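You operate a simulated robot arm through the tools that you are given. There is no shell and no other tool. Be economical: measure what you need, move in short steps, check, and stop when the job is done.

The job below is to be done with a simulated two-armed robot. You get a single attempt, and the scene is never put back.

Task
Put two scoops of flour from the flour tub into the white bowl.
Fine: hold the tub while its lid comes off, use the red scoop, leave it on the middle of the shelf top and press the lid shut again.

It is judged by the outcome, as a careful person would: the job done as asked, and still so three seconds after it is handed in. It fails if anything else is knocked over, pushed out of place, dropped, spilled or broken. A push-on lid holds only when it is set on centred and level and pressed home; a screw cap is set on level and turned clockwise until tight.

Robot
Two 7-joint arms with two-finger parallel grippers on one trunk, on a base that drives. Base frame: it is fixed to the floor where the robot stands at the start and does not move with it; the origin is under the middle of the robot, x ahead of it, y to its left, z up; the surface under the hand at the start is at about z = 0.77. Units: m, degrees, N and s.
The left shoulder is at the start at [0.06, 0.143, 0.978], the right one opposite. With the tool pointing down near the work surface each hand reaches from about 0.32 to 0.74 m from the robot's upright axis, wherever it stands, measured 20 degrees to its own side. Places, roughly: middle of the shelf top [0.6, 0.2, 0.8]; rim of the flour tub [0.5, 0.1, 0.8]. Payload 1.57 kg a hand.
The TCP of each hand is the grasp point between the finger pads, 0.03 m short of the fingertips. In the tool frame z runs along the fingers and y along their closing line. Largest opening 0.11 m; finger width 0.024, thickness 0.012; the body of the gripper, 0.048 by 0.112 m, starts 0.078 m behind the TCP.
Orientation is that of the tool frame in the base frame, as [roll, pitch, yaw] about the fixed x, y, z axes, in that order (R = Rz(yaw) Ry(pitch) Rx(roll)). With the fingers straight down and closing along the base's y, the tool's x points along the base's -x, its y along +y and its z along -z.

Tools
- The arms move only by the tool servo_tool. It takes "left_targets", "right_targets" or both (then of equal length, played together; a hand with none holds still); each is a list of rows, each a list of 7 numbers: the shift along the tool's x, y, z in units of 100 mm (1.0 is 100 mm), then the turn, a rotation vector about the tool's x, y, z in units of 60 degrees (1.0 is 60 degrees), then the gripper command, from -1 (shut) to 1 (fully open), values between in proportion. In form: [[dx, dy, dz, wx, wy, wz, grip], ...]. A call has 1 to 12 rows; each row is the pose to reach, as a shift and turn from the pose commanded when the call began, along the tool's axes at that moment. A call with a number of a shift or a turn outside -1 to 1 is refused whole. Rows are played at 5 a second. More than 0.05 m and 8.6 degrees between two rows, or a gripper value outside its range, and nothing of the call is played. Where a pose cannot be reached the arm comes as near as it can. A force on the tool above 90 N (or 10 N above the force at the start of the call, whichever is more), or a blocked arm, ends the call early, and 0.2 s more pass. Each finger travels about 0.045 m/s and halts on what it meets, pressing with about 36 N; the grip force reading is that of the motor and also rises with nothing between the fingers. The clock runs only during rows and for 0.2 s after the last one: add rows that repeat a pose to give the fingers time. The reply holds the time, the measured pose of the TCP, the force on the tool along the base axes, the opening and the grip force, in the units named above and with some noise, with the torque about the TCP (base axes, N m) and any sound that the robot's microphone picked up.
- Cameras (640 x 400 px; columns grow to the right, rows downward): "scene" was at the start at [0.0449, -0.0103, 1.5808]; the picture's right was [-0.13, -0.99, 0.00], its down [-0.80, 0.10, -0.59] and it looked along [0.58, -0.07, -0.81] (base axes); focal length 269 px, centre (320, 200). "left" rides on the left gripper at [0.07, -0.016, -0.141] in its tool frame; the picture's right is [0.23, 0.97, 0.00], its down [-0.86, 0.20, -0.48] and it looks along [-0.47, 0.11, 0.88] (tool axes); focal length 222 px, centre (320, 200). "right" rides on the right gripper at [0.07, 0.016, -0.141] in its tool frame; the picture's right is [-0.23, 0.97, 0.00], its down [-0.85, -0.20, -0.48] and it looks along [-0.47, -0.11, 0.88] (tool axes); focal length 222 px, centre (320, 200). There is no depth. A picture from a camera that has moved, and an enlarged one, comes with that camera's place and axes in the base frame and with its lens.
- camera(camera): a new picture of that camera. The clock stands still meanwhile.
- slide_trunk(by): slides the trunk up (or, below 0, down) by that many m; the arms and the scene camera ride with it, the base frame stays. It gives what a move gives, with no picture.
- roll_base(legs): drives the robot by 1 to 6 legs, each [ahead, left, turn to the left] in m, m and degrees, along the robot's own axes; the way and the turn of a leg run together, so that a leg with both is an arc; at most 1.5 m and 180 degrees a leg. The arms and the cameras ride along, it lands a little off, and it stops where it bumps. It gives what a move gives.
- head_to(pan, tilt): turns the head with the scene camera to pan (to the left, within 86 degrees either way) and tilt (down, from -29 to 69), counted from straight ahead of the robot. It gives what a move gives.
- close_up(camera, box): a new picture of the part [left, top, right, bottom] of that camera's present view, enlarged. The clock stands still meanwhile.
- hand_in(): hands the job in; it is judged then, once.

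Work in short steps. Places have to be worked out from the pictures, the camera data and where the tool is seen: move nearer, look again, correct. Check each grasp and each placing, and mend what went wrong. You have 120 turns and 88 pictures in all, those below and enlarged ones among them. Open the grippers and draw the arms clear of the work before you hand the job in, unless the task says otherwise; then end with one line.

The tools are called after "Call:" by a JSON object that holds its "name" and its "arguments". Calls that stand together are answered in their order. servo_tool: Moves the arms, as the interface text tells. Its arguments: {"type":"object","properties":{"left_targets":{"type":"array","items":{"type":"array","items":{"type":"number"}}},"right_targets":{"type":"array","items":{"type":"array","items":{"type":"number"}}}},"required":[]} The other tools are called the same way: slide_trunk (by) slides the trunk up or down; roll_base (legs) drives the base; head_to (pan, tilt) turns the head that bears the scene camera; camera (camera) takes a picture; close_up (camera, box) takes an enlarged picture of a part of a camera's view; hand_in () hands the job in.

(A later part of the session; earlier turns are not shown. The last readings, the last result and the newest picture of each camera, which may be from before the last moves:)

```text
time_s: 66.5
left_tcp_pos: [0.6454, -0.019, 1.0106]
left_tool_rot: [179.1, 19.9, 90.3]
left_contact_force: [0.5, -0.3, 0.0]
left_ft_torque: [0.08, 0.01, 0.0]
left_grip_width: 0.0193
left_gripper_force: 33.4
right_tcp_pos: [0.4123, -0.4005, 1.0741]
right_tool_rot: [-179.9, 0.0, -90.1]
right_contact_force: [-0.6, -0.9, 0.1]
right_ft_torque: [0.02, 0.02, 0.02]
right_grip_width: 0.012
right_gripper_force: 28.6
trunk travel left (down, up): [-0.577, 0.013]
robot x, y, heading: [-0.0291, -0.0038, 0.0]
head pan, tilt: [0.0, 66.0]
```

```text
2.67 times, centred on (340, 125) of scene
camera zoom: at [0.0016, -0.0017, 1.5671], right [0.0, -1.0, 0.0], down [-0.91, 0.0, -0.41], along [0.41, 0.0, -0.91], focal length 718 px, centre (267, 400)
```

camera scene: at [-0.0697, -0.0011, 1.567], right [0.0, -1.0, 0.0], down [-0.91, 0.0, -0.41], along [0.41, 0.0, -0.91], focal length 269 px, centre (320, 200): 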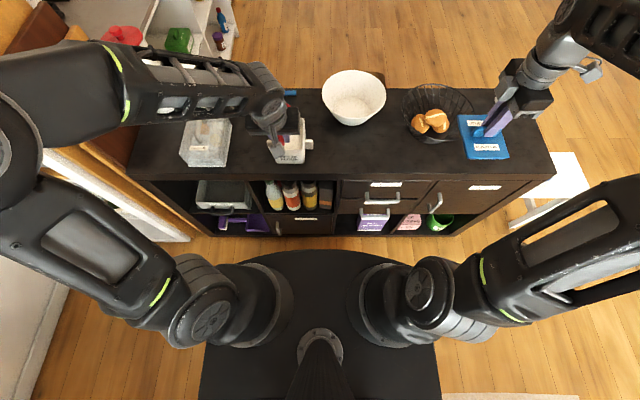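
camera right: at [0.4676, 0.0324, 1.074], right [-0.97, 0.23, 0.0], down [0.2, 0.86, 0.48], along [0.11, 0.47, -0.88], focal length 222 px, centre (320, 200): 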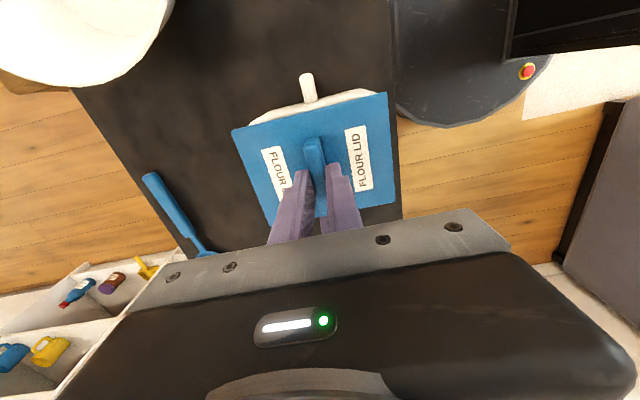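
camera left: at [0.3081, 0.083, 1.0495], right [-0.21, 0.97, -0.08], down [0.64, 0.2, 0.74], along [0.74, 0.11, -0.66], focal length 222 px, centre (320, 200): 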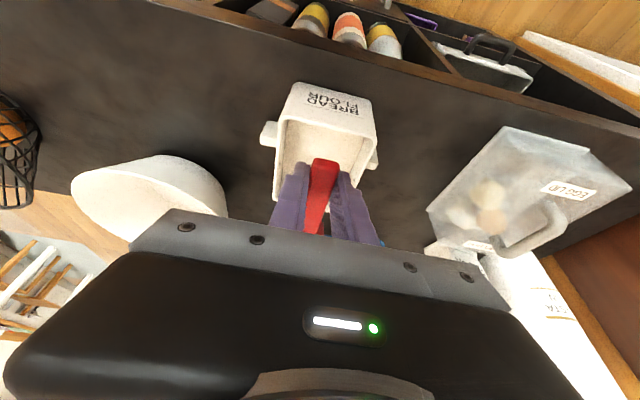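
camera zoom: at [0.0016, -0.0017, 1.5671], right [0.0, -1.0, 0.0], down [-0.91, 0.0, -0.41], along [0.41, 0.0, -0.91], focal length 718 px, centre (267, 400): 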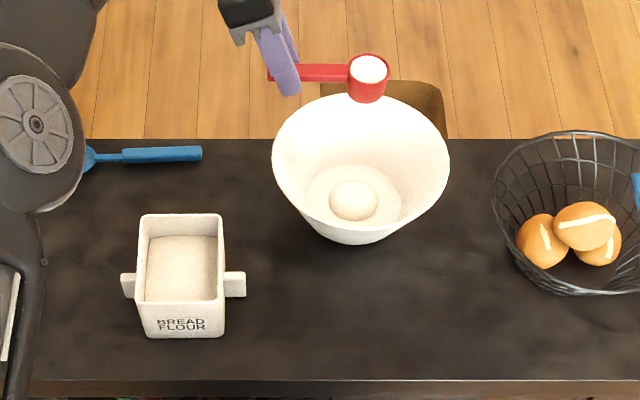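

The cup is over the bowl at the same spot. Pour.

Call:
{"name": "servo_tool", "arguments": {"left_targets": [[0, 0, 0, -0.117, 0, 0.043, -1], [0, 0, 0, -0.234, 0, 0.086, -1], [0, 0, 0, -0.352, 0, 0.129, -1], [0, 0, 0, -0.469, 0, 0.173, -1], [0, 0, 0, -0.586, 0, 0.216, -1], [0, 0, 0, -0.703, 0, 0.259, -1], [0, 0, 0, -0.821, 0, 0.302, -1], [0, 0, 0, -0.938, 0, 0.345, -1]]}}

Call:
{"name": "servo_tool", "arguments": {"left_targets": [[0, 0, 0, -0.117, 0, 0.043, -1], [0, 0, 0, -0.234, 0, 0.086, -1], [0, 0, 0, -0.352, 0, 0.129, -1], [0, 0, 0, -0.469, 0, 0.173, -1], [0, 0, 0, -0.586, 0, 0.216, -1], [0, 0, 0, -0.703, 0, 0.259, -1], [0, 0, 0, -0.821, 0, 0.302, -1], [0, 0, 0, -0.86, 0, 0.316, -1], [0, 0, 0, -0.86, 0, 0.316, -1], [0, 0, 0, -0.86, 0, 0.316, -1], [0, 0, 0, -0.86, 0, 0.316, -1], [0, 0, 0, -0.86, 0, 0.316, -1]]}}

Call:
{"name": "close_up", "arguments": {"camera": "scene", "box": [220, 50, 460, 200]}}

```text
time_s: 68.3
left_tcp_pos: [0.646, -0.0194, 1.0129]
left_tool_rot: [117.5, 9.3, 73.0]
left_contact_force: [0.1, -0.3, -0.8]
left_ft_torque: [0.01, 0.05, -0.02]
left_grip_width: 0.0189
left_gripper_force: 33.1
right_tcp_pos: [0.4117, -0.4001, 1.0748]
right_tool_rot: [-180.0, 0.0, -90.0]
right_contact_force: [-0.5, 0.3, -1.1]
right_ft_torque: [0.0, 0.0, 0.0]
right_grip_width: 0.012
right_gripper_force: 29.5
trunk travel left (down, up): [-0.577, 0.013]
robot x, y, heading: [-0.0306, 0.0012, -0.1]
head pan, tilt: [0.0, 66.0]
```

```text
time_s: 70.9
left_tcp_pos: [0.6471, -0.0196, 1.0116]
left_tool_rot: [65.6, -8.8, 72.5]
left_contact_force: [0.8, -0.8, -0.8]
left_ft_torque: [0.02, 0.03, -0.03]
left_grip_width: 0.0188
left_gripper_force: 33.2
right_tcp_pos: [0.4125, -0.398, 1.0733]
right_tool_rot: [-179.9, 0.0, -90.0]
right_contact_force: [-0.2, -0.4, -0.8]
right_ft_torque: [0.0, 0.04, 0.02]
right_grip_width: 0.0119
right_gripper_force: 29.2
trunk travel left (down, up): [-0.577, 0.013]
robot x, y, heading: [-0.0337, 0.0039, -0.3]
head pan, tilt: [0.0, 66.0]
```

```text
2.67 times, centred on (340, 125) of scene
camera zoom: at [0.0013, -0.0012, 1.5671], right [0.0, -1.0, 0.0], down [-0.91, 0.0, -0.41], along [0.41, 0.0, -0.91], focal length 718 px, centre (267, 400)
```

zoom: 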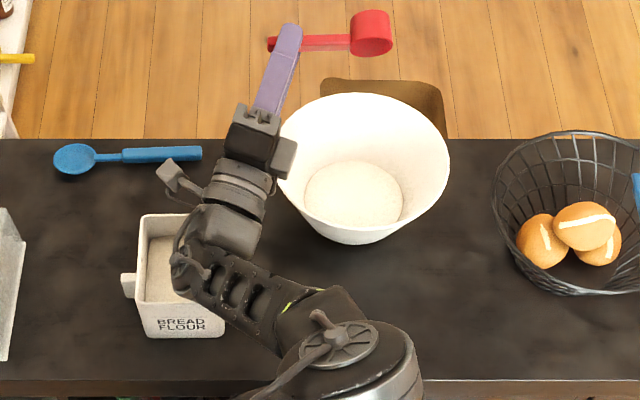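

The bowl now holds both scoops and the cup is empty. I roll the scoop level and carry it to the clear spot behind the tub (about (0.61, 0.15)).

Call:
{"name": "servo_tool", "arguments": {"left_targets": [[0, 0, 0, 0.117, 0, -0.043, -1], [0, 0, 0, 0.234, 0, -0.086, -1], [0, 0, 0, 0.352, 0, -0.129, -1], [0, 0, 0, 0.469, 0, -0.173, -1], [0, 0, 0, 0.586, 0, -0.216, -1], [0, 0, 0, 0.703, 0, -0.259, -1], [0, 0, 0, 0.821, 0, -0.302, -1], [0, 0, 0, 0.86, 0, -0.316, -1]]}}

Call:
{"name": "servo_tool", "arguments": {"left_targets": [[0, 0, 0, 0.117, 0, -0.043, -1], [0, 0, 0, 0.234, 0, -0.086, -1], [0, 0, 0, 0.352, 0, -0.129, -1], [0, 0, 0, 0.469, 0, -0.173, -1], [0, 0, 0, 0.586, 0, -0.216, -1], [0, 0, 0, 0.703, 0, -0.259, -1], [0, 0, 0, 0.821, 0, -0.302, -1], [0, 0, 0, 0.938, 0, -0.345, -1]]}}

Call:
{"name": "servo_tool", "arguments": {"left_targets": [[0.25, -0.05, -0.09, 0, 0, 0, -1], [0.5, -0.09, -0.18, 0, 0, 0, -1], [0.75, -0.14, -0.27, 0, 0, 0, -1], [0.98, -0.18, -0.35, 0, 0, 0, -1]]}}

Call:
{"name": "servo_tool", "arguments": {"left_targets": [[0.25, -0.05, -0.09, 0, 0, 0, -1], [0.5, -0.09, -0.18, 0, 0, 0, -1], [0.75, -0.14, -0.27, 0, 0, 0, -1], [1, -0.18, -0.3, 0, 0, 0, -1]]}}

Call:
{"name": "camera", "arguments": {"camera": "scene"}}

Call:
{"name": "camera", "arguments": {"camera": "left"}}

```text
time_s: 72.7
left_tcp_pos: [0.6462, -0.02, 1.0123]
left_tool_rot: [117.7, 9.4, 73.0]
left_contact_force: [-0.2, 1.2, -0.2]
left_ft_torque: [0.05, 0.01, -0.02]
left_grip_width: 0.0189
left_gripper_force: 33.0
right_tcp_pos: [0.4121, -0.3974, 1.0732]
right_tool_rot: [-179.9, 0.0, -90.0]
right_contact_force: [-0.1, 0.3, -0.6]
right_ft_torque: [-0.01, -0.02, 0.01]
right_grip_width: 0.012
right_gripper_force: 29.6
trunk travel left (down, up): [-0.577, 0.013]
robot x, y, heading: [-0.0286, 0.0015, -0.1]
head pan, tilt: [0.0, 66.0]
```

```text
time_s: 74.5
left_tcp_pos: [0.6453, -0.0201, 1.0119]
left_tool_rot: [179.1, 20.0, 90.4]
left_contact_force: [-0.1, 0.0, 0.2]
left_ft_torque: [0.05, 0.01, 0.04]
left_grip_width: 0.0188
left_gripper_force: 33.3
right_tcp_pos: [0.4133, -0.3987, 1.0746]
right_tool_rot: [-179.9, 0.0, -90.1]
right_contact_force: [-0.3, -0.6, -1.6]
right_ft_torque: [0.0, 0.02, 0.0]
right_grip_width: 0.0118
right_gripper_force: 29.0
trunk travel left (down, up): [-0.577, 0.013]
robot x, y, heading: [-0.0302, 0.0029, 0.2]
head pan, tilt: [0.0, 66.0]
```

```text
time_s: 75.5
left_tcp_pos: [0.6288, 0.0864, 1.0113]
left_tool_rot: [179.0, 19.9, 90.4]
left_contact_force: [0.3, 0.3, -0.8]
left_ft_torque: [0.01, -0.02, -0.03]
left_grip_width: 0.0191
left_gripper_force: 33.3
right_tcp_pos: [0.4118, -0.3985, 1.0743]
right_tool_rot: [-179.9, 0.0, -90.0]
right_contact_force: [0.2, 0.2, -0.4]
right_ft_torque: [-0.01, 0.02, -0.02]
right_grip_width: 0.0121
right_gripper_force: 29.4
trunk travel left (down, up): [-0.577, 0.013]
robot x, y, heading: [-0.0344, -0.0015, 0.0]
head pan, tilt: [0.0, 66.0]
```

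```text
time_s: 76.5
left_tcp_pos: [0.6088, 0.1895, 1.0032]
left_tool_rot: [179.0, 20.0, 90.4]
left_contact_force: [-0.7, 0.5, -0.1]
left_ft_torque: [0.06, 0.0, 0.0]
left_grip_width: 0.0188
left_gripper_force: 33.2
right_tcp_pos: [0.4132, -0.3976, 1.0745]
right_tool_rot: [-179.9, -0.1, -90.0]
right_contact_force: [-0.1, -0.1, -0.3]
right_ft_torque: [0.0, -0.01, 0.02]
right_grip_width: 0.012
right_gripper_force: 29.3
trunk travel left (down, up): [-0.577, 0.013]
robot x, y, heading: [-0.0342, 0.0001, -0.0]
head pan, tilt: [0.0, 66.0]
```

```text
33 pictures are left
camera scene: at [0.0013, -0.0006, 1.5671], right [0.0, -1.0, 0.0], down [-0.91, 0.0, -0.41], along [0.41, 0.0, -0.91], focal length 269 px, centre (320, 200)
```

scene: 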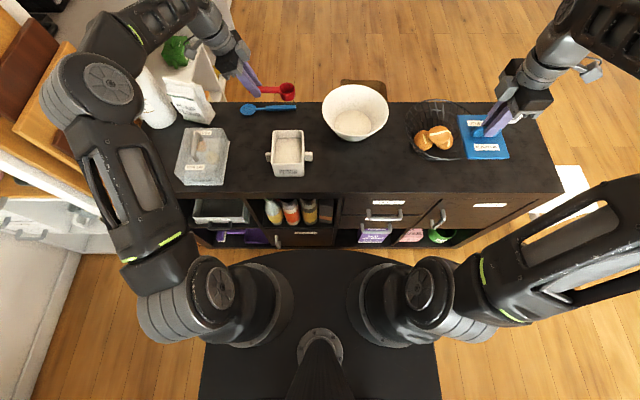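

```text
32 pictures are left
camera left: at [0.5889, 0.3024, 1.1125], right [0.97, 0.23, -0.06], down [0.2, -0.64, 0.74], along [0.13, -0.74, -0.66], focal length 222 px, centre (320, 200)
```

left: 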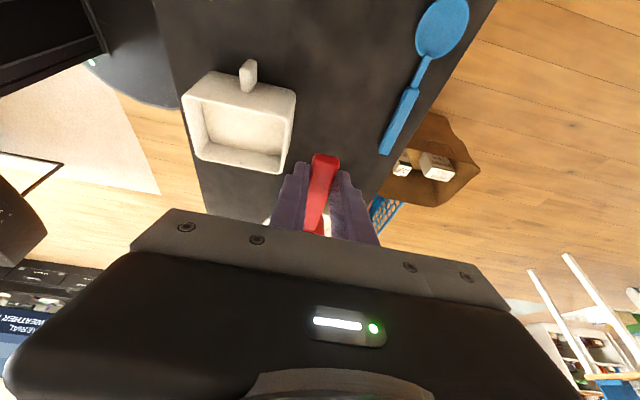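

The spot is clear. I lower the scoop, in two stages.

Call:
{"name": "servo_tool", "arguments": {"left_targets": [[0.15, 0, 0.31, 0, 0, 0, -1], [0.29, 0, 0.62, 0, 0, 0, -1], [0.42, 0, 0.93, 0, 0, 0, -1]]}}

Call:
{"name": "servo_tool", "arguments": {"left_targets": [[0.11, 0, 0.3, 0, 0, 0, -1], [0.2, 0, 0.6, 0, 0, 0, -1], [0.27, 0, 0.8, 0, 0, 0, -1]]}}

Call:
{"name": "close_up", "arguments": {"camera": "scene", "box": [160, 70, 400, 220]}}

```text
time_s: 77.3
left_tcp_pos: [0.6106, 0.1934, 0.9026]
left_tool_rot: [179.0, 20.0, 90.5]
left_contact_force: [-0.1, -0.1, -0.9]
left_ft_torque: [0.07, 0.03, 0.01]
left_grip_width: 0.0191
left_gripper_force: 33.4
right_tcp_pos: [0.4131, -0.3977, 1.0736]
right_tool_rot: [-179.9, 0.0, -89.9]
right_contact_force: [0.5, 0.3, -0.9]
right_ft_torque: [0.01, 0.04, 0.03]
right_grip_width: 0.012
right_gripper_force: 28.6
trunk travel left (down, up): [-0.577, 0.013]
robot x, y, heading: [-0.0322, -0.0002, 0.2]
head pan, tilt: [0.0, 66.0]
```

```text
time_s: 78.1
left_tcp_pos: [0.6101, 0.1942, 0.8197]
left_tool_rot: [179.0, 20.0, 90.3]
left_contact_force: [-0.4, 0.5, -0.6]
left_ft_torque: [0.01, 0.01, 0.03]
left_grip_width: 0.0189
left_gripper_force: 33.5
right_tcp_pos: [0.4122, -0.3975, 1.0744]
right_tool_rot: [-179.9, -0.1, -90.0]
right_contact_force: [0.4, -0.3, -0.5]
right_ft_torque: [-0.02, 0.0, -0.03]
right_grip_width: 0.0119
right_gripper_force: 29.5
trunk travel left (down, up): [-0.577, 0.013]
robot x, y, heading: [-0.0281, 0.0024, -0.1]
head pan, tilt: [0.0, 66.0]
```

```text
2.67 times, centred on (280, 145) of scene
camera zoom: at [0.0017, -0.0007, 1.5671], right [0.0, -1.0, 0.0], down [-0.91, 0.0, -0.41], along [0.41, 0.0, -0.91], focal length 718 px, centre (427, 347)
```

zoom: 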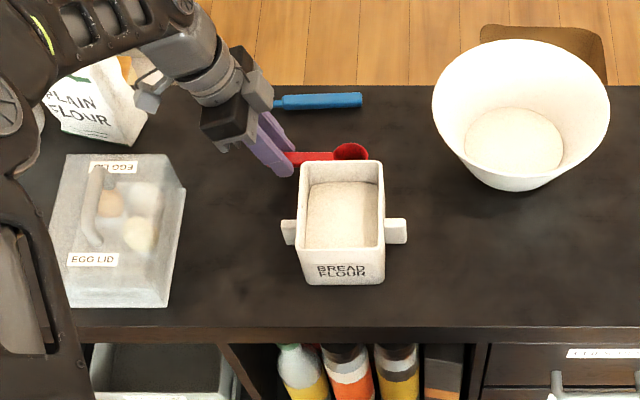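

The scoop is 12 mm above the shelf in the right place, level. I set it down, open, and go straight up.

Call:
{"name": "servo_tool", "arguments": {"left_targets": [[0.02, 0, 0.06, 0, 0, 0, -1], [0.04, 0, 0.115, 0, 0, 0, -1], [0.04, 0, 0.115, 0, 0, 0, -1], [0.04, 0, 0.115, 0, 0, 0, -0.4], [0.04, 0, 0.115, 0, 0, 0, -0.2], [0.04, 0, 0.115, 0, 0, 0, 0], [0.04, 0, 0.115, 0, 0, 0, 0]]}}

Call:
{"name": "servo_tool", "arguments": {"left_targets": [[-0.1, 0, -0.25, 0, 0, 0, 0], [-0.2, 0, -0.58, 0, 0, 0, 0], [-0.34, 0, -0.95, 0, 0, 0, 0]]}}

Call:
{"name": "close_up", "arguments": {"camera": "scene", "box": [160, 70, 400, 220]}}

```text
time_s: 79.7
left_tcp_pos: [0.6098, 0.1942, 0.8081]
left_tool_rot: [179.0, 20.0, 90.3]
left_contact_force: [0.1, -0.1, 0.4]
left_ft_torque: [0.02, -0.01, -0.02]
left_grip_width: 0.055
left_gripper_force: 0.0
right_tcp_pos: [0.4136, -0.3994, 1.0742]
right_tool_rot: [-179.9, 0.0, -90.0]
right_contact_force: [-0.3, 0.2, -0.5]
right_ft_torque: [0.02, -0.03, 0.01]
right_grip_width: 0.012
right_gripper_force: 29.2
trunk travel left (down, up): [-0.577, 0.013]
robot x, y, heading: [-0.031, -0.0029, -0.1]
head pan, tilt: [0.0, 66.0]
```

```text
time_s: 80.5
left_tcp_pos: [0.6074, 0.1934, 0.9105]
left_tool_rot: [178.9, 20.0, 90.3]
left_contact_force: [-0.1, 0.3, 0.8]
left_ft_torque: [0.02, 0.0, -0.01]
left_grip_width: 0.055
left_gripper_force: 0.1
right_tcp_pos: [0.4109, -0.3978, 1.0735]
right_tool_rot: [-179.9, 0.0, -90.0]
right_contact_force: [-0.4, 0.4, -1.3]
right_ft_torque: [0.0, -0.01, 0.01]
right_grip_width: 0.0119
right_gripper_force: 28.6
trunk travel left (down, up): [-0.577, 0.013]
robot x, y, heading: [-0.0318, -0.001, -0.0]
head pan, tilt: [0.0, 66.0]
```

```text
2.67 times, centred on (280, 145) of scene
camera zoom: at [0.0006, -0.0014, 1.567], right [0.0, -1.0, 0.0], down [-0.91, 0.0, -0.41], along [0.41, 0.0, -0.91], focal length 718 px, centre (427, 347)
```

zoom: 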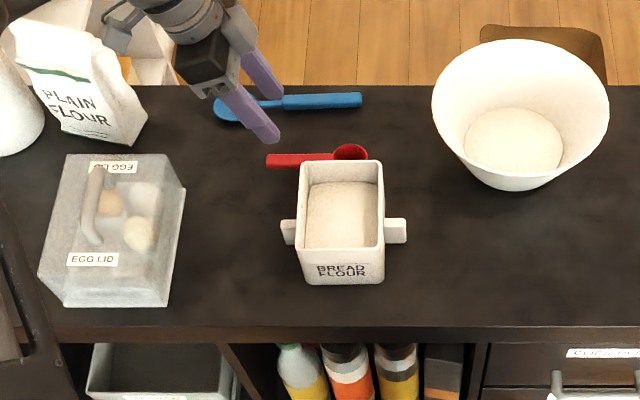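

The scoop lies on the shelf at about (0.61, 0.15). By comparing with earlier views, the tub has slid about 21 mm forward (front base edge 0.4426 against 0.4206), so its lug is near x≈0.502. I move the left hand there, tilting 40° again.

Call:
{"name": "servo_tool", "arguments": {"left_targets": [[0.04, -0.25, 0, 0, -0.08, 0, 0.1], [0.08, -0.5, 0, 0, -0.16, 0, 0.1], [0.13, -0.75, 0, 0, -0.25, 0, 0.1], [0.18, -1, -0.01, 0, -0.34, 0, 0.1], [0.18, -1, -0.01, 0, -0.34, 0, 0.1]]}}

Call:
{"name": "camera", "arguments": {"camera": "left"}}

```text
time_s: 81.7
left_tcp_pos: [0.5084, 0.2115, 0.9014]
left_tool_rot: [178.7, 40.5, 89.8]
left_contact_force: [0.1, -0.2, 0.6]
left_ft_torque: [0.02, 0.01, 0.02]
left_grip_width: 0.0605
left_gripper_force: 0.1
right_tcp_pos: [0.4125, -0.3989, 1.0749]
right_tool_rot: [-180.0, 0.0, -90.0]
right_contact_force: [0.0, 0.1, -0.3]
right_ft_torque: [0.0, 0.02, -0.01]
right_grip_width: 0.0122
right_gripper_force: 29.3
trunk travel left (down, up): [-0.577, 0.013]
robot x, y, heading: [-0.0296, 0.0001, -0.1]
head pan, tilt: [0.0, 66.0]
```

```text
29 pictures are left
camera left: at [0.4897, 0.356, 0.9634], right [0.97, 0.19, -0.13], down [0.19, -0.34, 0.92], along [0.13, -0.92, -0.36], focal length 222 px, centre (320, 200)
```

left: 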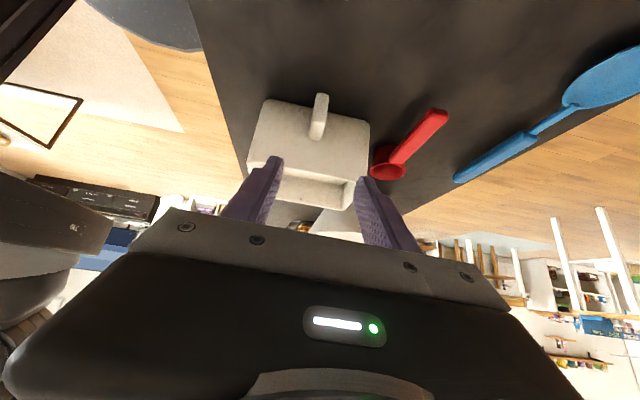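

The lug is at x≈0.502. I move in to (0.502, 0.184, 0.812) and close.

Call:
{"name": "servo_tool", "arguments": {"left_targets": [[0.14, -0.02, 0.28, 0, 0, 0, 0.1], [0.27, -0.04, 0.56, 0, 0, 0, 0.1], [0.37, -0.06, 0.86, 0, 0, 0, 0.1], [0.37, -0.06, 0.86, 0, 0, 0, -0.4], [0.37, -0.06, 0.86, 0, 0, 0, -1], [0.37, -0.06, 0.86, 0, 0, 0, -1], [0.37, -0.06, 0.86, 0, 0, 0, -1], [0.37, -0.06, 0.86, 0, 0, 0, -1]]}}

Call:
{"name": "close_up", "arguments": {"camera": "scene", "box": [160, 70, 400, 220]}}

```text
time_s: 83.5
left_tcp_pos: [0.5047, 0.1836, 0.8123]
left_tool_rot: [178.7, 40.4, 89.9]
left_contact_force: [-3.1, 2.0, 5.2]
left_ft_torque: [-0.17, 0.62, -0.32]
left_grip_width: 0.0141
left_gripper_force: 30.9
right_tcp_pos: [0.4113, -0.3981, 1.0748]
right_tool_rot: [-179.8, 0.1, -90.0]
right_contact_force: [0.3, -0.4, 0.2]
right_ft_torque: [-0.02, 0.02, 0.01]
right_grip_width: 0.012
right_gripper_force: 28.9
trunk travel left (down, up): [-0.577, 0.013]
robot x, y, heading: [-0.0297, 0.0005, 0.0]
head pan, tilt: [0.0, 66.0]
```

```text
2.67 times, centred on (280, 145) of scene
camera zoom: at [0.0007, -0.0008, 1.5672], right [0.0, -1.0, 0.0], down [-0.91, 0.0, -0.41], along [0.41, 0.0, -0.91], focal length 718 px, centre (427, 347)
```

zoom: 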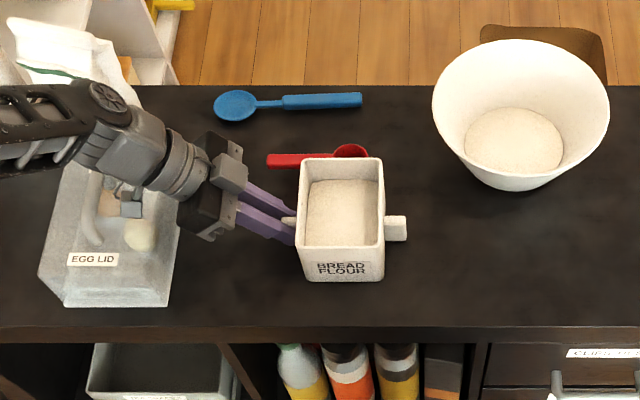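

The lug is held at x=0.505; originally it was held at x=0.481. I slide the tub back 24 mm along the shelf.

Call:
{"name": "servo_tool", "arguments": {"left_targets": [[0, -0.05, 0, 0, 0, 0, -1], [0, -0.1, 0, 0, 0, 0, -1], [0, -0.15, 0, 0, 0, 0, -1], [0, -0.2, 0, 0, 0, 0, -1], [0, -0.235, 0, 0, 0, 0, -1], [0, -0.235, 0, 0, 0, 0, -1]]}}

Call:
{"name": "close_up", "arguments": {"camera": "scene", "box": [160, 70, 400, 220]}}

```text
time_s: 84.9
left_tcp_pos: [0.4824, 0.1841, 0.8101]
left_tool_rot: [178.6, 40.4, 89.9]
left_contact_force: [7.9, 0.3, 14.5]
left_ft_torque: [-0.34, 0.75, 0.19]
left_grip_width: 0.0138
left_gripper_force: 31.1
right_tcp_pos: [0.4132, -0.3991, 1.0742]
right_tool_rot: [-180.0, 0.0, -90.0]
right_contact_force: [0.3, 0.5, -0.3]
right_ft_torque: [0.0, -0.05, 0.01]
right_grip_width: 0.0121
right_gripper_force: 29.5
trunk travel left (down, up): [-0.577, 0.013]
robot x, y, heading: [-0.0292, 0.0014, 0.0]
head pan, tilt: [0.0, 66.0]
```

```text
2.67 times, centred on (280, 145) of scene
camera zoom: at [0.0011, -0.0013, 1.5672], right [0.0, -1.0, 0.0], down [-0.91, 0.0, -0.41], along [0.41, 0.0, -0.91], focal length 718 px, centre (427, 347)
```

zoom: 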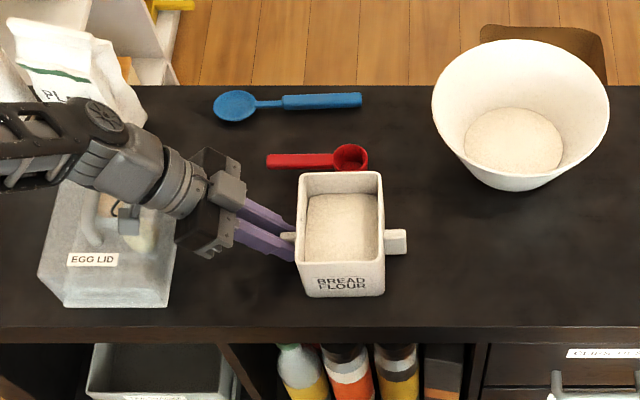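

The tub is back near its original place. I'll zoom in to check its yaw and centre for the lid.

Call:
{"name": "close_up", "arguments": {"camera": "scene", "box": [248, 120, 328, 190]}}

```text
5.71 times, centred on (288, 155) of scene
camera zoom: at [0.0011, -0.0013, 1.5672], right [0.0, -1.0, 0.0], down [-0.91, 0.0, -0.41], along [0.41, 0.0, -0.91], focal length 1538 px, centre (503, 457)
```

zoom: 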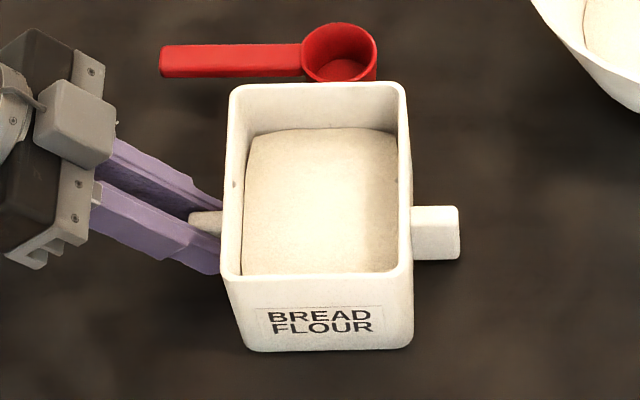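

Compared with the original view the tub is only about +3–4 mm in x off with no extra yaw. I nudge it 3 mm more, and start the lid back along its path with the right hand.

Call:
{"name": "servo_tool", "arguments": {"left_targets": [[0, -0.02, 0, 0, 0, 0, -1], [0, -0.03, 0, 0, 0, 0, -1], [0, -0.03, 0, 0, 0, 0, -1], [0, -0.03, 0, 0, 0, 0, -1]], "right_targets": [[-0.25, -0.18, 0, 0, 0, 0, -1], [-0.5, -0.35, 0, 0, 0, 0, -1], [-0.75, -0.53, 0, 0, 0, 0, -1], [-1, -0.7, 0, 0, 0, 0, -1]]}}

Call:
{"name": "servo_tool", "arguments": {"right_targets": [[-0.25, 0, 0, 0, 0, 0, -1], [-0.5, 0, 0, 0, 0, 0, -1], [-0.75, 0, 0, 0, 0, 0, -1], [-1, 0, 0, 0, 0, 0, -1]]}}

Call:
{"name": "servo_tool", "arguments": {"right_targets": [[-0.25, 0, 0, 0, 0, 0, -1], [-0.5, 0, 0, 0, 0, 0, -1], [-0.75, 0, 0, 0, 0, 0, -1], [-1, 0, 0, 0, 0, 0, -1]]}}

Call:
{"name": "servo_tool", "arguments": {"right_targets": [[-0.25, 0, 0, 0, 0, 0, -1], [-0.5, 0, 0, 0, 0, 0, -1], [-0.75, 0, 0, 0, 0, 0, -1], [-1, 0, 0, 0, 0, 0, -1]]}}

Call:
{"name": "camera", "arguments": {"camera": "right"}}

Call:
{"name": "camera", "arguments": {"camera": "scene"}}

```text
time_s: 85.9
left_tcp_pos: [0.4773, 0.1819, 0.8115]
left_tool_rot: [178.7, 40.4, 89.9]
left_contact_force: [6.8, 1.9, 16.9]
left_ft_torque: [-0.32, 0.81, 0.13]
left_grip_width: 0.0142
left_gripper_force: 30.2
right_tcp_pos: [0.4817, -0.2966, 1.075]
right_tool_rot: [-179.8, 0.0, -90.0]
right_contact_force: [0.2, -0.8, -0.1]
right_ft_torque: [-0.01, 0.0, -0.01]
right_grip_width: 0.0121
right_gripper_force: 29.7
trunk travel left (down, up): [-0.577, 0.013]
robot x, y, heading: [-0.0331, -0.0018, 0.4]
head pan, tilt: [0.0, 66.0]
```

```text
time_s: 86.9
left_tcp_pos: [0.4789, 0.1823, 0.8099]
left_tool_rot: [178.7, 40.4, 89.8]
left_contact_force: [5.5, 3.0, 19.3]
left_ft_torque: [-0.33, 0.76, 0.17]
left_grip_width: 0.0142
left_gripper_force: 30.0
right_tcp_pos: [0.4818, -0.1989, 1.0728]
right_tool_rot: [-179.9, 0.1, -89.9]
right_contact_force: [-1.4, -0.2, -0.7]
right_ft_torque: [0.0, 0.02, 0.01]
right_grip_width: 0.0119
right_gripper_force: 29.3
trunk travel left (down, up): [-0.577, 0.013]
robot x, y, heading: [-0.0348, -0.0015, 0.1]
head pan, tilt: [0.0, 66.0]
```

```text
time_s: 87.9
left_tcp_pos: [0.4787, 0.1817, 0.8106]
left_tool_rot: [178.6, 40.4, 89.9]
left_contact_force: [5.8, 2.1, 18.1]
left_ft_torque: [-0.32, 0.77, 0.13]
left_grip_width: 0.014
left_gripper_force: 30.5
right_tcp_pos: [0.4791, -0.0996, 1.076]
right_tool_rot: [-179.9, 0.0, -90.0]
right_contact_force: [0.2, 0.3, -0.4]
right_ft_torque: [0.02, 0.01, 0.01]
right_grip_width: 0.012
right_gripper_force: 29.3
trunk travel left (down, up): [-0.577, 0.013]
robot x, y, heading: [-0.0299, 0.0037, 0.1]
head pan, tilt: [0.0, 66.0]
```

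```text
time_s: 88.9
left_tcp_pos: [0.4788, 0.1816, 0.8109]
left_tool_rot: [178.8, 40.4, 89.9]
left_contact_force: [4.0, 1.8, 16.6]
left_ft_torque: [-0.31, 0.77, 0.09]
left_grip_width: 0.0141
left_gripper_force: 30.8
right_tcp_pos: [0.4781, 0.0009, 1.0759]
right_tool_rot: [-180.0, 0.0, -90.0]
right_contact_force: [0.4, 0.1, -0.8]
right_ft_torque: [-0.02, -0.04, 0.0]
right_grip_width: 0.012
right_gripper_force: 29.5
trunk travel left (down, up): [-0.577, 0.013]
robot x, y, heading: [-0.0304, 0.002, 0.0]
head pan, tilt: [0.0, 66.0]
```

```text
25 pictures are left
camera right: at [0.4626, -0.0679, 1.2159], right [-0.97, 0.23, 0.0], down [0.2, 0.86, 0.48], along [0.11, 0.47, -0.88], focal length 222 px, centre (320, 200)
```

right: 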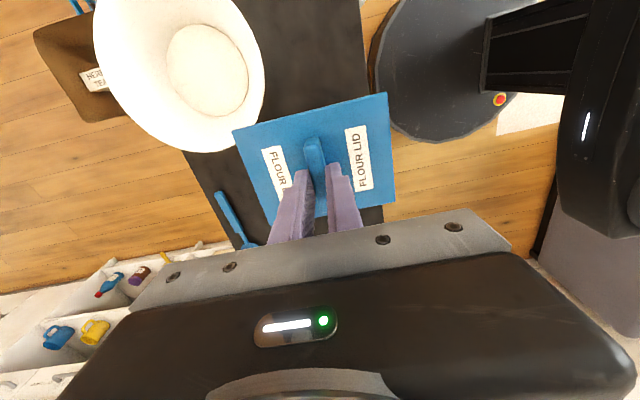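

```text
24 pictures are left
camera scene: at [0.0004, -0.0008, 1.5671], right [0.0, -1.0, 0.0], down [-0.91, 0.0, -0.41], along [0.41, 0.0, -0.91], focal length 269 px, centre (320, 200)
```

scene: 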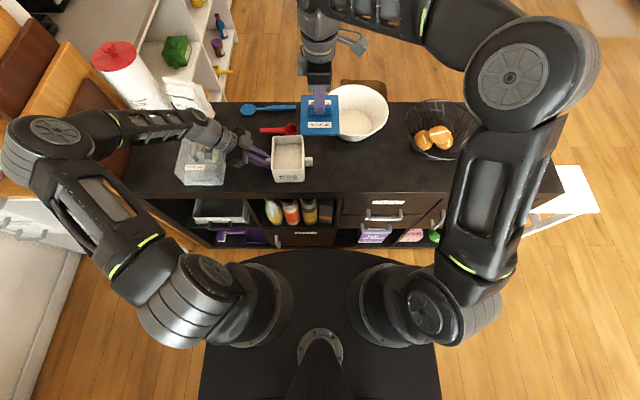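

The lid rides unchanged in the grip. I relieve the left hand's slight downward push, bring the lid above the tub, and check the alignment.

Call:
{"name": "servo_tool", "arguments": {"left_targets": [[-0.005, 0, -0.006, 0, 0, 0, -1], [-0.008, 0, -0.009, 0, 0, 0, -1], [-0.008, 0, -0.009, 0, 0, 0, -1]]}}

Call:
{"name": "close_up", "arguments": {"camera": "scene", "box": [248, 120, 328, 190]}}

```text
time_s: 89.7
left_tcp_pos: [0.4768, 0.1833, 0.8109]
left_tool_rot: [178.7, 40.3, 89.8]
left_contact_force: [1.0, -2.3, 1.0]
left_ft_torque: [0.06, 0.3, 0.18]
left_grip_width: 0.014
left_gripper_force: 30.4
right_tcp_pos: [0.4792, 0.0006, 1.0752]
right_tool_rot: [-179.9, 0.1, -90.0]
right_contact_force: [-0.3, -0.1, -0.6]
right_ft_torque: [0.0, 0.01, 0.02]
right_grip_width: 0.0121
right_gripper_force: 29.8
trunk travel left (down, up): [-0.577, 0.013]
robot x, y, heading: [-0.0313, 0.003, 0.0]
head pan, tilt: [0.0, 66.0]
```

```text
5.71 times, centred on (288, 155) of scene
camera zoom: at [0.0013, -0.0011, 1.5669], right [0.0, -1.0, 0.0], down [-0.91, 0.0, -0.41], along [0.41, 0.0, -0.91], focal length 1538 px, centre (503, 457)
```

zoom: 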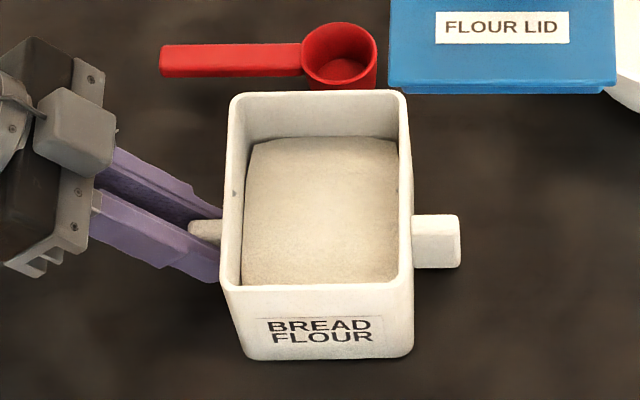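

The tub centre now measures within about 2 mm of the original. I bring the lid to about 3 cm above its closed height, at (0.481, 0.103).

Call:
{"name": "servo_tool", "arguments": {"right_targets": [[-0.25, -0.01, 0, 0, 0, 0, -1], [-0.5, -0.02, 0, 0, 0, 0, -1], [-0.75, -0.02, 0, 0, 0, 0, -1], [-1, -0.02, 0.2, 0, 0, 0, -1], [-1, -0.02, 0.6, 0, 0, 0, -1]]}}

Call:
{"name": "servo_tool", "arguments": {"right_targets": [[-0.02, 0, 0.35, 0, 0, 0, -1], [-0.02, 0, 0.7, 0, 0, 0, -1], [-0.02, 0, 0.85, 0, 0, 0, -1], [-0.02, 0, 0.85, 0, 0, 0, -1]]}}

Call:
{"name": "close_up", "arguments": {"camera": "scene", "box": [248, 120, 328, 190]}}

Call:
{"name": "close_up", "arguments": {"camera": "left", "box": [200, 80, 460, 240]}}

```text
time_s: 90.9
left_tcp_pos: [0.4784, 0.1824, 0.8112]
left_tool_rot: [178.7, 40.4, 89.9]
left_contact_force: [-0.8, 0.5, 0.2]
left_ft_torque: [0.31, 0.0, -0.01]
left_grip_width: 0.0138
left_gripper_force: 30.3
right_tcp_pos: [0.4834, 0.1039, 1.011]
right_tool_rot: [-179.9, 0.0, -90.0]
right_contact_force: [0.0, 0.8, 0.2]
right_ft_torque: [0.0, -0.02, -0.05]
right_grip_width: 0.0121
right_gripper_force: 29.4
trunk travel left (down, up): [-0.577, 0.013]
robot x, y, heading: [-0.0314, -0.0042, -0.1]
head pan, tilt: [0.0, 66.0]
```

```text
time_s: 91.9
left_tcp_pos: [0.4778, 0.1825, 0.8108]
left_tool_rot: [178.6, 40.4, 89.9]
left_contact_force: [-0.3, 0.4, 0.1]
left_ft_torque: [0.3, 0.0, -0.02]
left_grip_width: 0.0139
left_gripper_force: 30.4
right_tcp_pos: [0.484, 0.1033, 0.9274]
right_tool_rot: [-179.9, 0.0, -90.0]
right_contact_force: [0.3, -0.7, 0.2]
right_ft_torque: [-0.02, 0.01, 0.01]
right_grip_width: 0.0116
right_gripper_force: 29.2
trunk travel left (down, up): [-0.577, 0.013]
robot x, y, heading: [-0.0323, 0.002, -0.1]
head pan, tilt: [0.0, 66.0]
```

```text
5.71 times, centred on (288, 155) of scene
camera zoom: at [0.0015, -0.0008, 1.567], right [0.0, -1.0, 0.0], down [-0.91, 0.0, -0.41], along [0.41, 0.0, -0.91], focal length 1538 px, centre (503, 457)
```

zoom: 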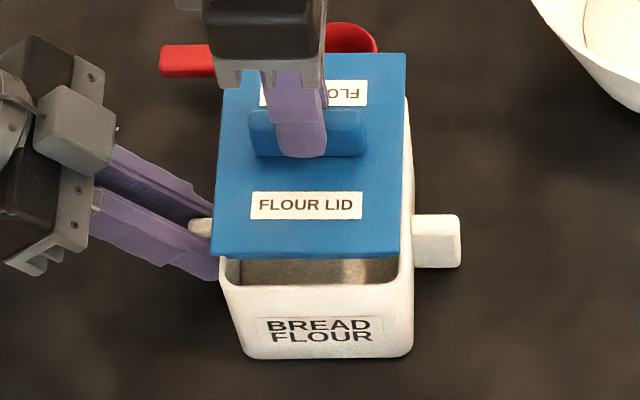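

```text
2.46 times, centred on (330, 160) of left
camera zoom: at [0.4592, 0.3267, 0.8746], right [0.97, 0.19, -0.13], down [0.19, -0.34, 0.92], along [0.13, -0.92, -0.37], focal length 547 px, centre (295, 298)
```

zoom: 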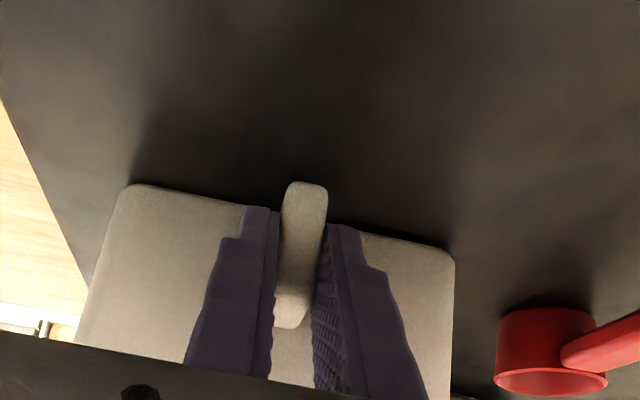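

The lid lines up with the rim to about 1 mm. I lower it gently with a 1 mm shift to the left and read the contact force.

Call:
{"name": "servo_tool", "arguments": {"right_targets": [[-0.01, 0, 0.1, 0, 0, 0, -1], [-0.01, 0, 0.18, 0, 0, 0, -1], [-0.01, 0, 0.24, 0, 0, 0, -1], [-0.01, 0, 0.28, 0, 0, 0, -1]]}}

Call:
{"name": "close_up", "arguments": {"camera": "scene", "box": [248, 120, 328, 190]}}

```text
time_s: 92.9
left_tcp_pos: [0.4772, 0.1825, 0.8124]
left_tool_rot: [178.7, 40.2, 90.1]
left_contact_force: [6.3, 2.0, -17.5]
left_ft_torque: [0.75, 0.87, 0.07]
left_grip_width: 0.0143
left_gripper_force: 30.3
right_tcp_pos: [0.4852, 0.1053, 0.9034]
right_tool_rot: [-179.7, 0.1, -90.0]
right_contact_force: [-5.8, -0.7, 30.4]
right_ft_torque: [0.27, -0.53, 0.49]
right_grip_width: 0.0136
right_gripper_force: 29.9
trunk travel left (down, up): [-0.577, 0.013]
robot x, y, heading: [-0.0321, 0.0037, 0.1]
head pan, tilt: [0.0, 66.0]
```

```text
5.71 times, centred on (288, 155) of scene
camera zoom: at [0.0004, -0.0007, 1.5672], right [0.0, -1.0, 0.0], down [-0.91, 0.0, -0.41], along [0.41, 0.0, -0.91], focal length 1538 px, centre (503, 457)
```

zoom: 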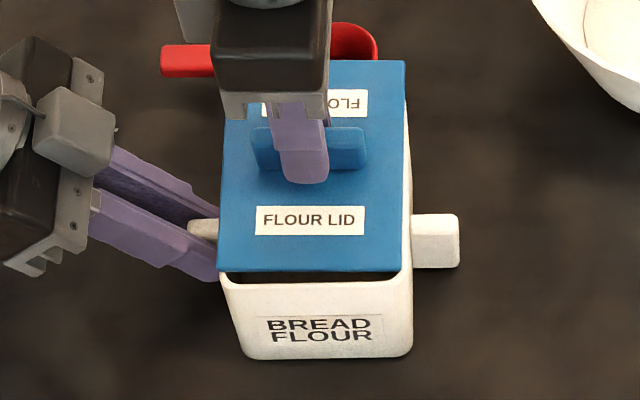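

The lid met the rim 9 mm high with a −x push, and the picture shows it sitting about 4 mm too far forward and 3 mm too far right. I raise it, correct by (−4, +3) mm, and look.

Call:
{"name": "servo_tool", "arguments": {"right_targets": [[0, 0, -0.1, 0, 0, 0, -1], [-0.015, 0.02, -0.15, 0, 0, 0, -1], [-0.03, 0.04, -0.15, 0, 0, 0, -1], [-0.03, 0.04, -0.15, 0, 0, 0, -1]]}}

Call:
{"name": "close_up", "arguments": {"camera": "scene", "box": [248, 120, 328, 190]}}

Call:
{"name": "close_up", "arguments": {"camera": "right", "box": [200, 60, 440, 210]}}

```text
time_s: 93.9
left_tcp_pos: [0.4774, 0.1808, 0.8131]
left_tool_rot: [178.7, 40.4, 89.9]
left_contact_force: [1.3, -0.1, 3.3]
left_ft_torque: [-0.52, 0.36, 0.13]
left_grip_width: 0.0138
left_gripper_force: 30.3
right_tcp_pos: [0.4808, 0.1072, 0.9176]
right_tool_rot: [-180.0, 0.0, -90.0]
right_contact_force: [-0.8, -0.3, 0.3]
right_ft_torque: [-0.01, -0.02, 0.04]
right_grip_width: 0.0122
right_gripper_force: 28.8
trunk travel left (down, up): [-0.577, 0.013]
robot x, y, heading: [-0.0287, -0.0005, 0.1]
head pan, tilt: [0.0, 66.0]
```

```text
5.71 times, centred on (288, 155) of scene
camera zoom: at [0.0013, -0.0009, 1.5671], right [0.0, -1.0, 0.0], down [-0.91, 0.0, -0.41], along [0.41, 0.0, -0.91], focal length 1538 px, centre (503, 457)
```

zoom: 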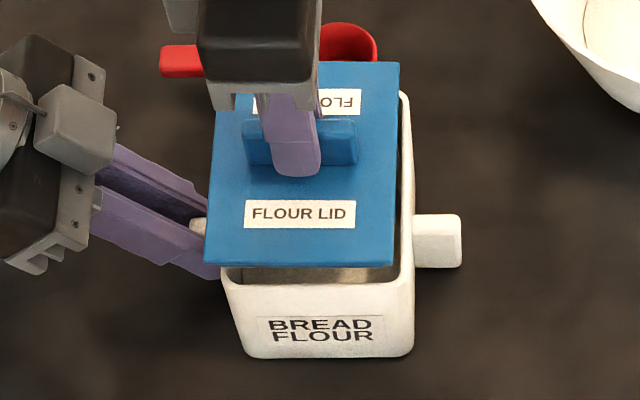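

```text
2.67 times, centred on (320, 135) of right
camera zoom: at [0.4642, 0.0385, 1.0577], right [-0.97, 0.23, 0.0], down [0.2, 0.86, 0.48], along [0.11, 0.47, -0.88], focal length 592 px, centre (320, 373)
```

zoom: 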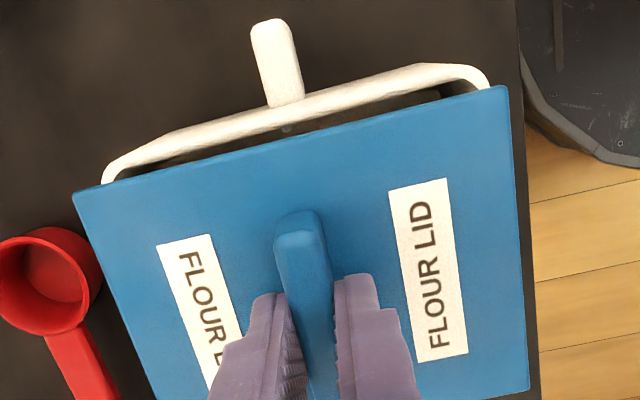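

The right wrist camera gives a direct comparison: x is now aligned (rim centre 0.4796, lid 0.4797), but the lid is about 5–6 mm too far left (its right edge at 0.058 against the rim's 0.051). I shift it right 5 mm and look again.

Call:
{"name": "servo_tool", "arguments": {"right_targets": [[0.025, 0, 0, 0, 0, 0, -1], [0.05, 0, 0, 0, 0, 0, -1], [0.05, 0, 0.05, 0, 0, 0, -1]]}}

Call:
{"name": "close_up", "arguments": {"camera": "right", "box": [200, 60, 440, 210]}}

```text
time_s: 94.7
left_tcp_pos: [0.4779, 0.1817, 0.8134]
left_tool_rot: [178.7, 40.3, 89.9]
left_contact_force: [0.4, -1.3, 5.6]
left_ft_torque: [-0.92, 0.51, 0.14]
left_grip_width: 0.014
left_gripper_force: 30.2
right_tcp_pos: [0.4808, 0.1026, 0.9113]
right_tool_rot: [-179.9, 0.0, -90.0]
right_contact_force: [0.1, 0.4, -0.8]
right_ft_torque: [0.01, 0.01, -0.03]
right_grip_width: 0.0122
right_gripper_force: 29.3
trunk travel left (down, up): [-0.577, 0.013]
robot x, y, heading: [-0.0326, -0.0006, 0.2]
head pan, tilt: [0.0, 66.0]
```

```text
2.67 times, centred on (320, 135) of right
camera zoom: at [0.4644, 0.0329, 1.0528], right [-0.97, 0.23, 0.0], down [0.2, 0.86, 0.48], along [0.11, 0.47, -0.88], focal length 592 px, centre (320, 373)
```

zoom: 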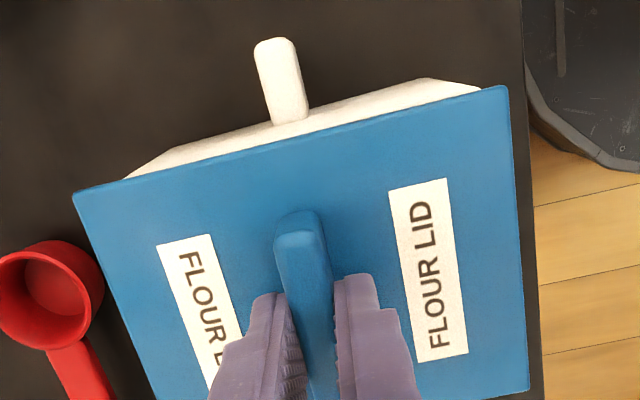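

This view now matches the one from when the lid first came off (lug and side wall showing in the same places). I lower again slowly.

Call:
{"name": "servo_tool", "arguments": {"right_targets": [[0, 0, 0.05, 0, 0, 0, -1], [0, 0, 0.09, 0, 0, 0, -1], [0, 0, 0.12, 0, 0, 0, -1], [0, 0, 0.14, 0, 0, 0, -1]]}}

Call:
{"name": "close_up", "arguments": {"camera": "right", "box": [200, 60, 440, 210]}}

Call:
{"name": "close_up", "arguments": {"camera": "scene", "box": [248, 120, 328, 190]}}

```text
time_s: 95.7
left_tcp_pos: [0.4767, 0.1815, 0.8111]
left_tool_rot: [178.7, 40.3, 89.8]
left_contact_force: [5.3, -1.9, 0.3]
left_ft_torque: [0.07, 0.83, 0.06]
left_grip_width: 0.0141
left_gripper_force: 30.9
right_tcp_pos: [0.4807, 0.1035, 0.8974]
right_tool_rot: [-179.9, 0.0, -89.9]
right_contact_force: [-4.7, 1.0, 3.2]
right_ft_torque: [-0.13, 0.04, 0.29]
right_grip_width: 0.0119
right_gripper_force: 29.8
trunk travel left (down, up): [-0.577, 0.013]
robot x, y, heading: [-0.0318, -0.0003, 0.2]
head pan, tilt: [0.0, 66.0]
```

```text
2.67 times, centred on (320, 135) of right
camera zoom: at [0.4641, 0.0341, 1.0376], right [-0.97, 0.23, 0.0], down [0.2, 0.86, 0.48], along [0.11, 0.47, -0.88], focal length 592 px, centre (320, 373)
```

zoom: 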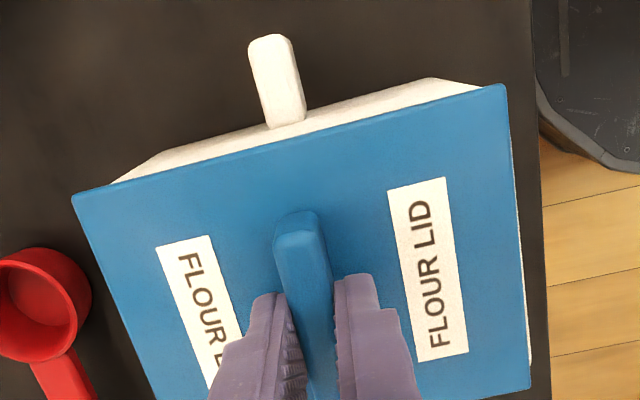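

```text
5.71 times, centred on (288, 155) of scene
camera zoom: at [0.0008, -0.0011, 1.567], right [0.0, -1.0, 0.0], down [-0.91, 0.0, -0.41], along [0.41, 0.0, -0.91], focal length 1538 px, centre (503, 457)
```

zoom: 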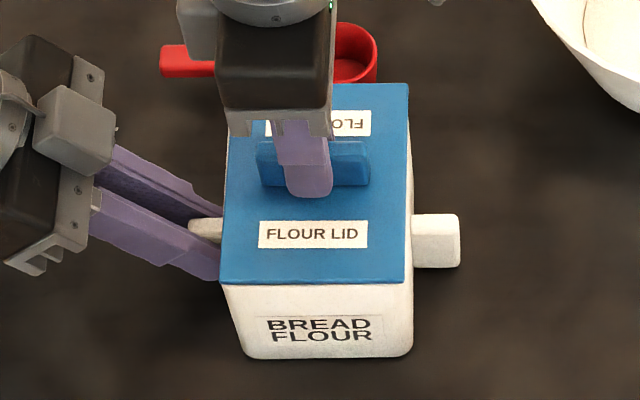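

The lid has dropped into place with only 3 N of contact, 3 mm from the closed height and level. Now I press it home.

Call:
{"name": "servo_tool", "arguments": {"right_targets": [[0, 0, 0.03, 0, 0, 0, -1], [0, 0, 0.05, 0, 0, 0, -1], [0, 0, 0.07, 0, 0, 0, -1], [0, 0, 0.09, 0, 0, 0, -1], [0, 0, 0.11, 0, 0, 0, -1], [0, 0, 0.13, 0, 0, 0, -1]]}}

Call:
{"name": "close_up", "arguments": {"camera": "right", "box": [200, 60, 440, 210]}}

```text
time_s: 97.1
left_tcp_pos: [0.4777, 0.1821, 0.8134]
left_tool_rot: [178.5, 40.2, 89.9]
left_contact_force: [15.6, 1.0, -22.8]
left_ft_torque: [0.18, 0.62, 0.37]
left_grip_width: 0.0144
left_gripper_force: 30.1
right_tcp_pos: [0.4809, 0.1037, 0.8892]
right_tool_rot: [-179.4, 0.4, -90.0]
right_contact_force: [-14.8, -3.7, 66.9]
right_ft_torque: [-0.73, 0.99, 0.7]
right_grip_width: 0.0123
right_gripper_force: 28.8
trunk travel left (down, up): [-0.577, 0.013]
robot x, y, heading: [-0.0295, 0.0027, 0.1]
head pan, tilt: [0.0, 66.0]
```

```text
2.67 times, centred on (320, 135) of right
camera zoom: at [0.4629, 0.0337, 1.0296], right [-0.97, 0.23, -0.01], down [0.19, 0.85, 0.48], along [0.12, 0.47, -0.87], focal length 592 px, centre (320, 373)
```

zoom: 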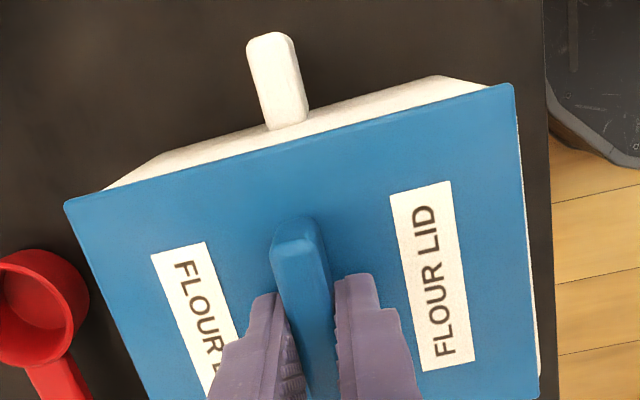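

Pressed with 67 N; the fingertips reached the lid top. I open the right gripper, raise it slightly, and check how the lid sits.

Call:
{"name": "servo_tool", "arguments": {"right_targets": [[0, 0, -0.03, 0, 0, 0, -0.6], [0, 0, -0.05, 0, 0, 0, -0.2], [0, 0, -0.05, 0, 0, 0, 0], [0, 0, -0.05, 0, 0, 0, 0], [0, 0, -0.4, 0, 0, 0, 0], [0, 0, -0.8, 0, 0, 0, 0]]}}

Call:
{"name": "close_up", "arguments": {"camera": "scene", "box": [248, 120, 328, 190]}}

Call:
{"name": "close_up", "arguments": {"camera": "right", "box": [200, 60, 440, 210]}}

```text
time_s: 98.5
left_tcp_pos: [0.4757, 0.1799, 0.8131]
left_tool_rot: [178.7, 40.5, 89.9]
left_contact_force: [-2.9, -3.4, 8.6]
left_ft_torque: [-0.9, 0.94, 0.02]
left_grip_width: 0.0138
left_gripper_force: 29.8
right_tcp_pos: [0.4787, 0.1, 0.9651]
right_tool_rot: [-180.0, -0.1, -90.0]
right_contact_force: [-0.3, -0.6, -0.6]
right_ft_torque: [0.03, -0.04, 0.01]
right_grip_width: 0.055
right_gripper_force: 0.0
trunk travel left (down, up): [-0.577, 0.013]
robot x, y, heading: [-0.0313, 0.0022, 0.1]
head pan, tilt: [0.0, 66.0]
```

```text
5.71 times, centred on (288, 155) of scene
camera zoom: at [0.0, -0.0017, 1.567], right [0.0, -1.0, 0.0], down [-0.91, 0.0, -0.41], along [0.41, 0.0, -0.91], focal length 1538 px, centre (503, 457)
```

zoom: 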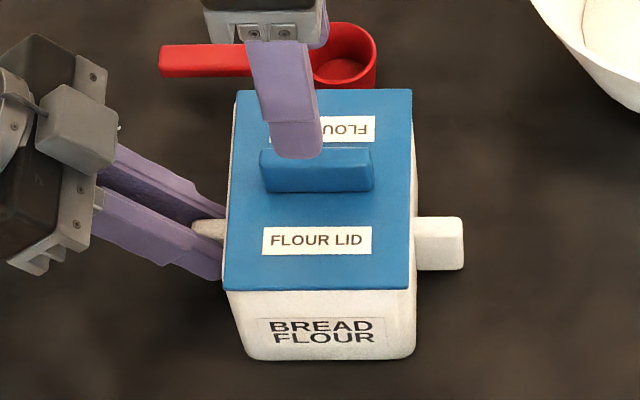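

```text
2.67 times, centred on (320, 135) of right
camera zoom: at [0.4626, 0.0307, 1.1056], right [-0.97, 0.23, 0.0], down [0.2, 0.86, 0.48], along [0.11, 0.46, -0.88], focal length 592 px, centre (320, 373)
```

zoom: 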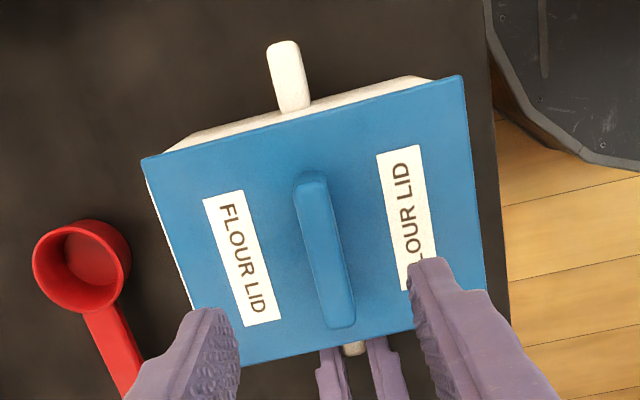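

Triangulation gives the lid top at about 0.860–0.863, level and matching the original 0.862. To be sure it is home, I close the fingers and press once more straight down on the middle of the bar.

Call:
{"name": "servo_tool", "arguments": {"right_targets": [[0, 0, 0, 0, 0, 0, -0.5], [0, 0, 0, 0, 0, 0, -1], [0, 0, 0, 0, 0, 0, -1], [0, 0, 0.2, 0, 0, 0, -1], [0, 0, 0.4, 0, 0, 0, -1], [0, 0, 0.48, 0, 0, 0, -1], [0, 0, 0.52, 0, 0, 0, -1], [0, 0, 0.56, 0, 0, 0, -1], [0, 0, 0.6, 0, 0, 0, -1]]}}

```text
time_s: 100.5
left_tcp_pos: [0.4772, 0.1818, 0.8125]
left_tool_rot: [178.4, 40.2, 89.8]
left_contact_force: [-6.0, -0.1, 17.1]
left_ft_torque: [0.18, 1.08, -0.08]
left_grip_width: 0.0143
left_gripper_force: 30.2
right_tcp_pos: [0.4821, 0.1048, 0.9177]
right_tool_rot: [-178.9, 0.3, -90.0]
right_contact_force: [-1.8, -5.3, 19.9]
right_ft_torque: [-0.28, 0.11, 0.08]
right_grip_width: 0.0
right_gripper_force: 20.8
trunk travel left (down, up): [-0.577, 0.013]
robot x, y, heading: [-0.0305, -0.0027, 0.1]
head pan, tilt: [0.0, 66.0]
stopped in row 9 (right hand): the force on the tool passed its limit at 94 N (the readings are from after the stop); the commanded pose is now the measured one
```

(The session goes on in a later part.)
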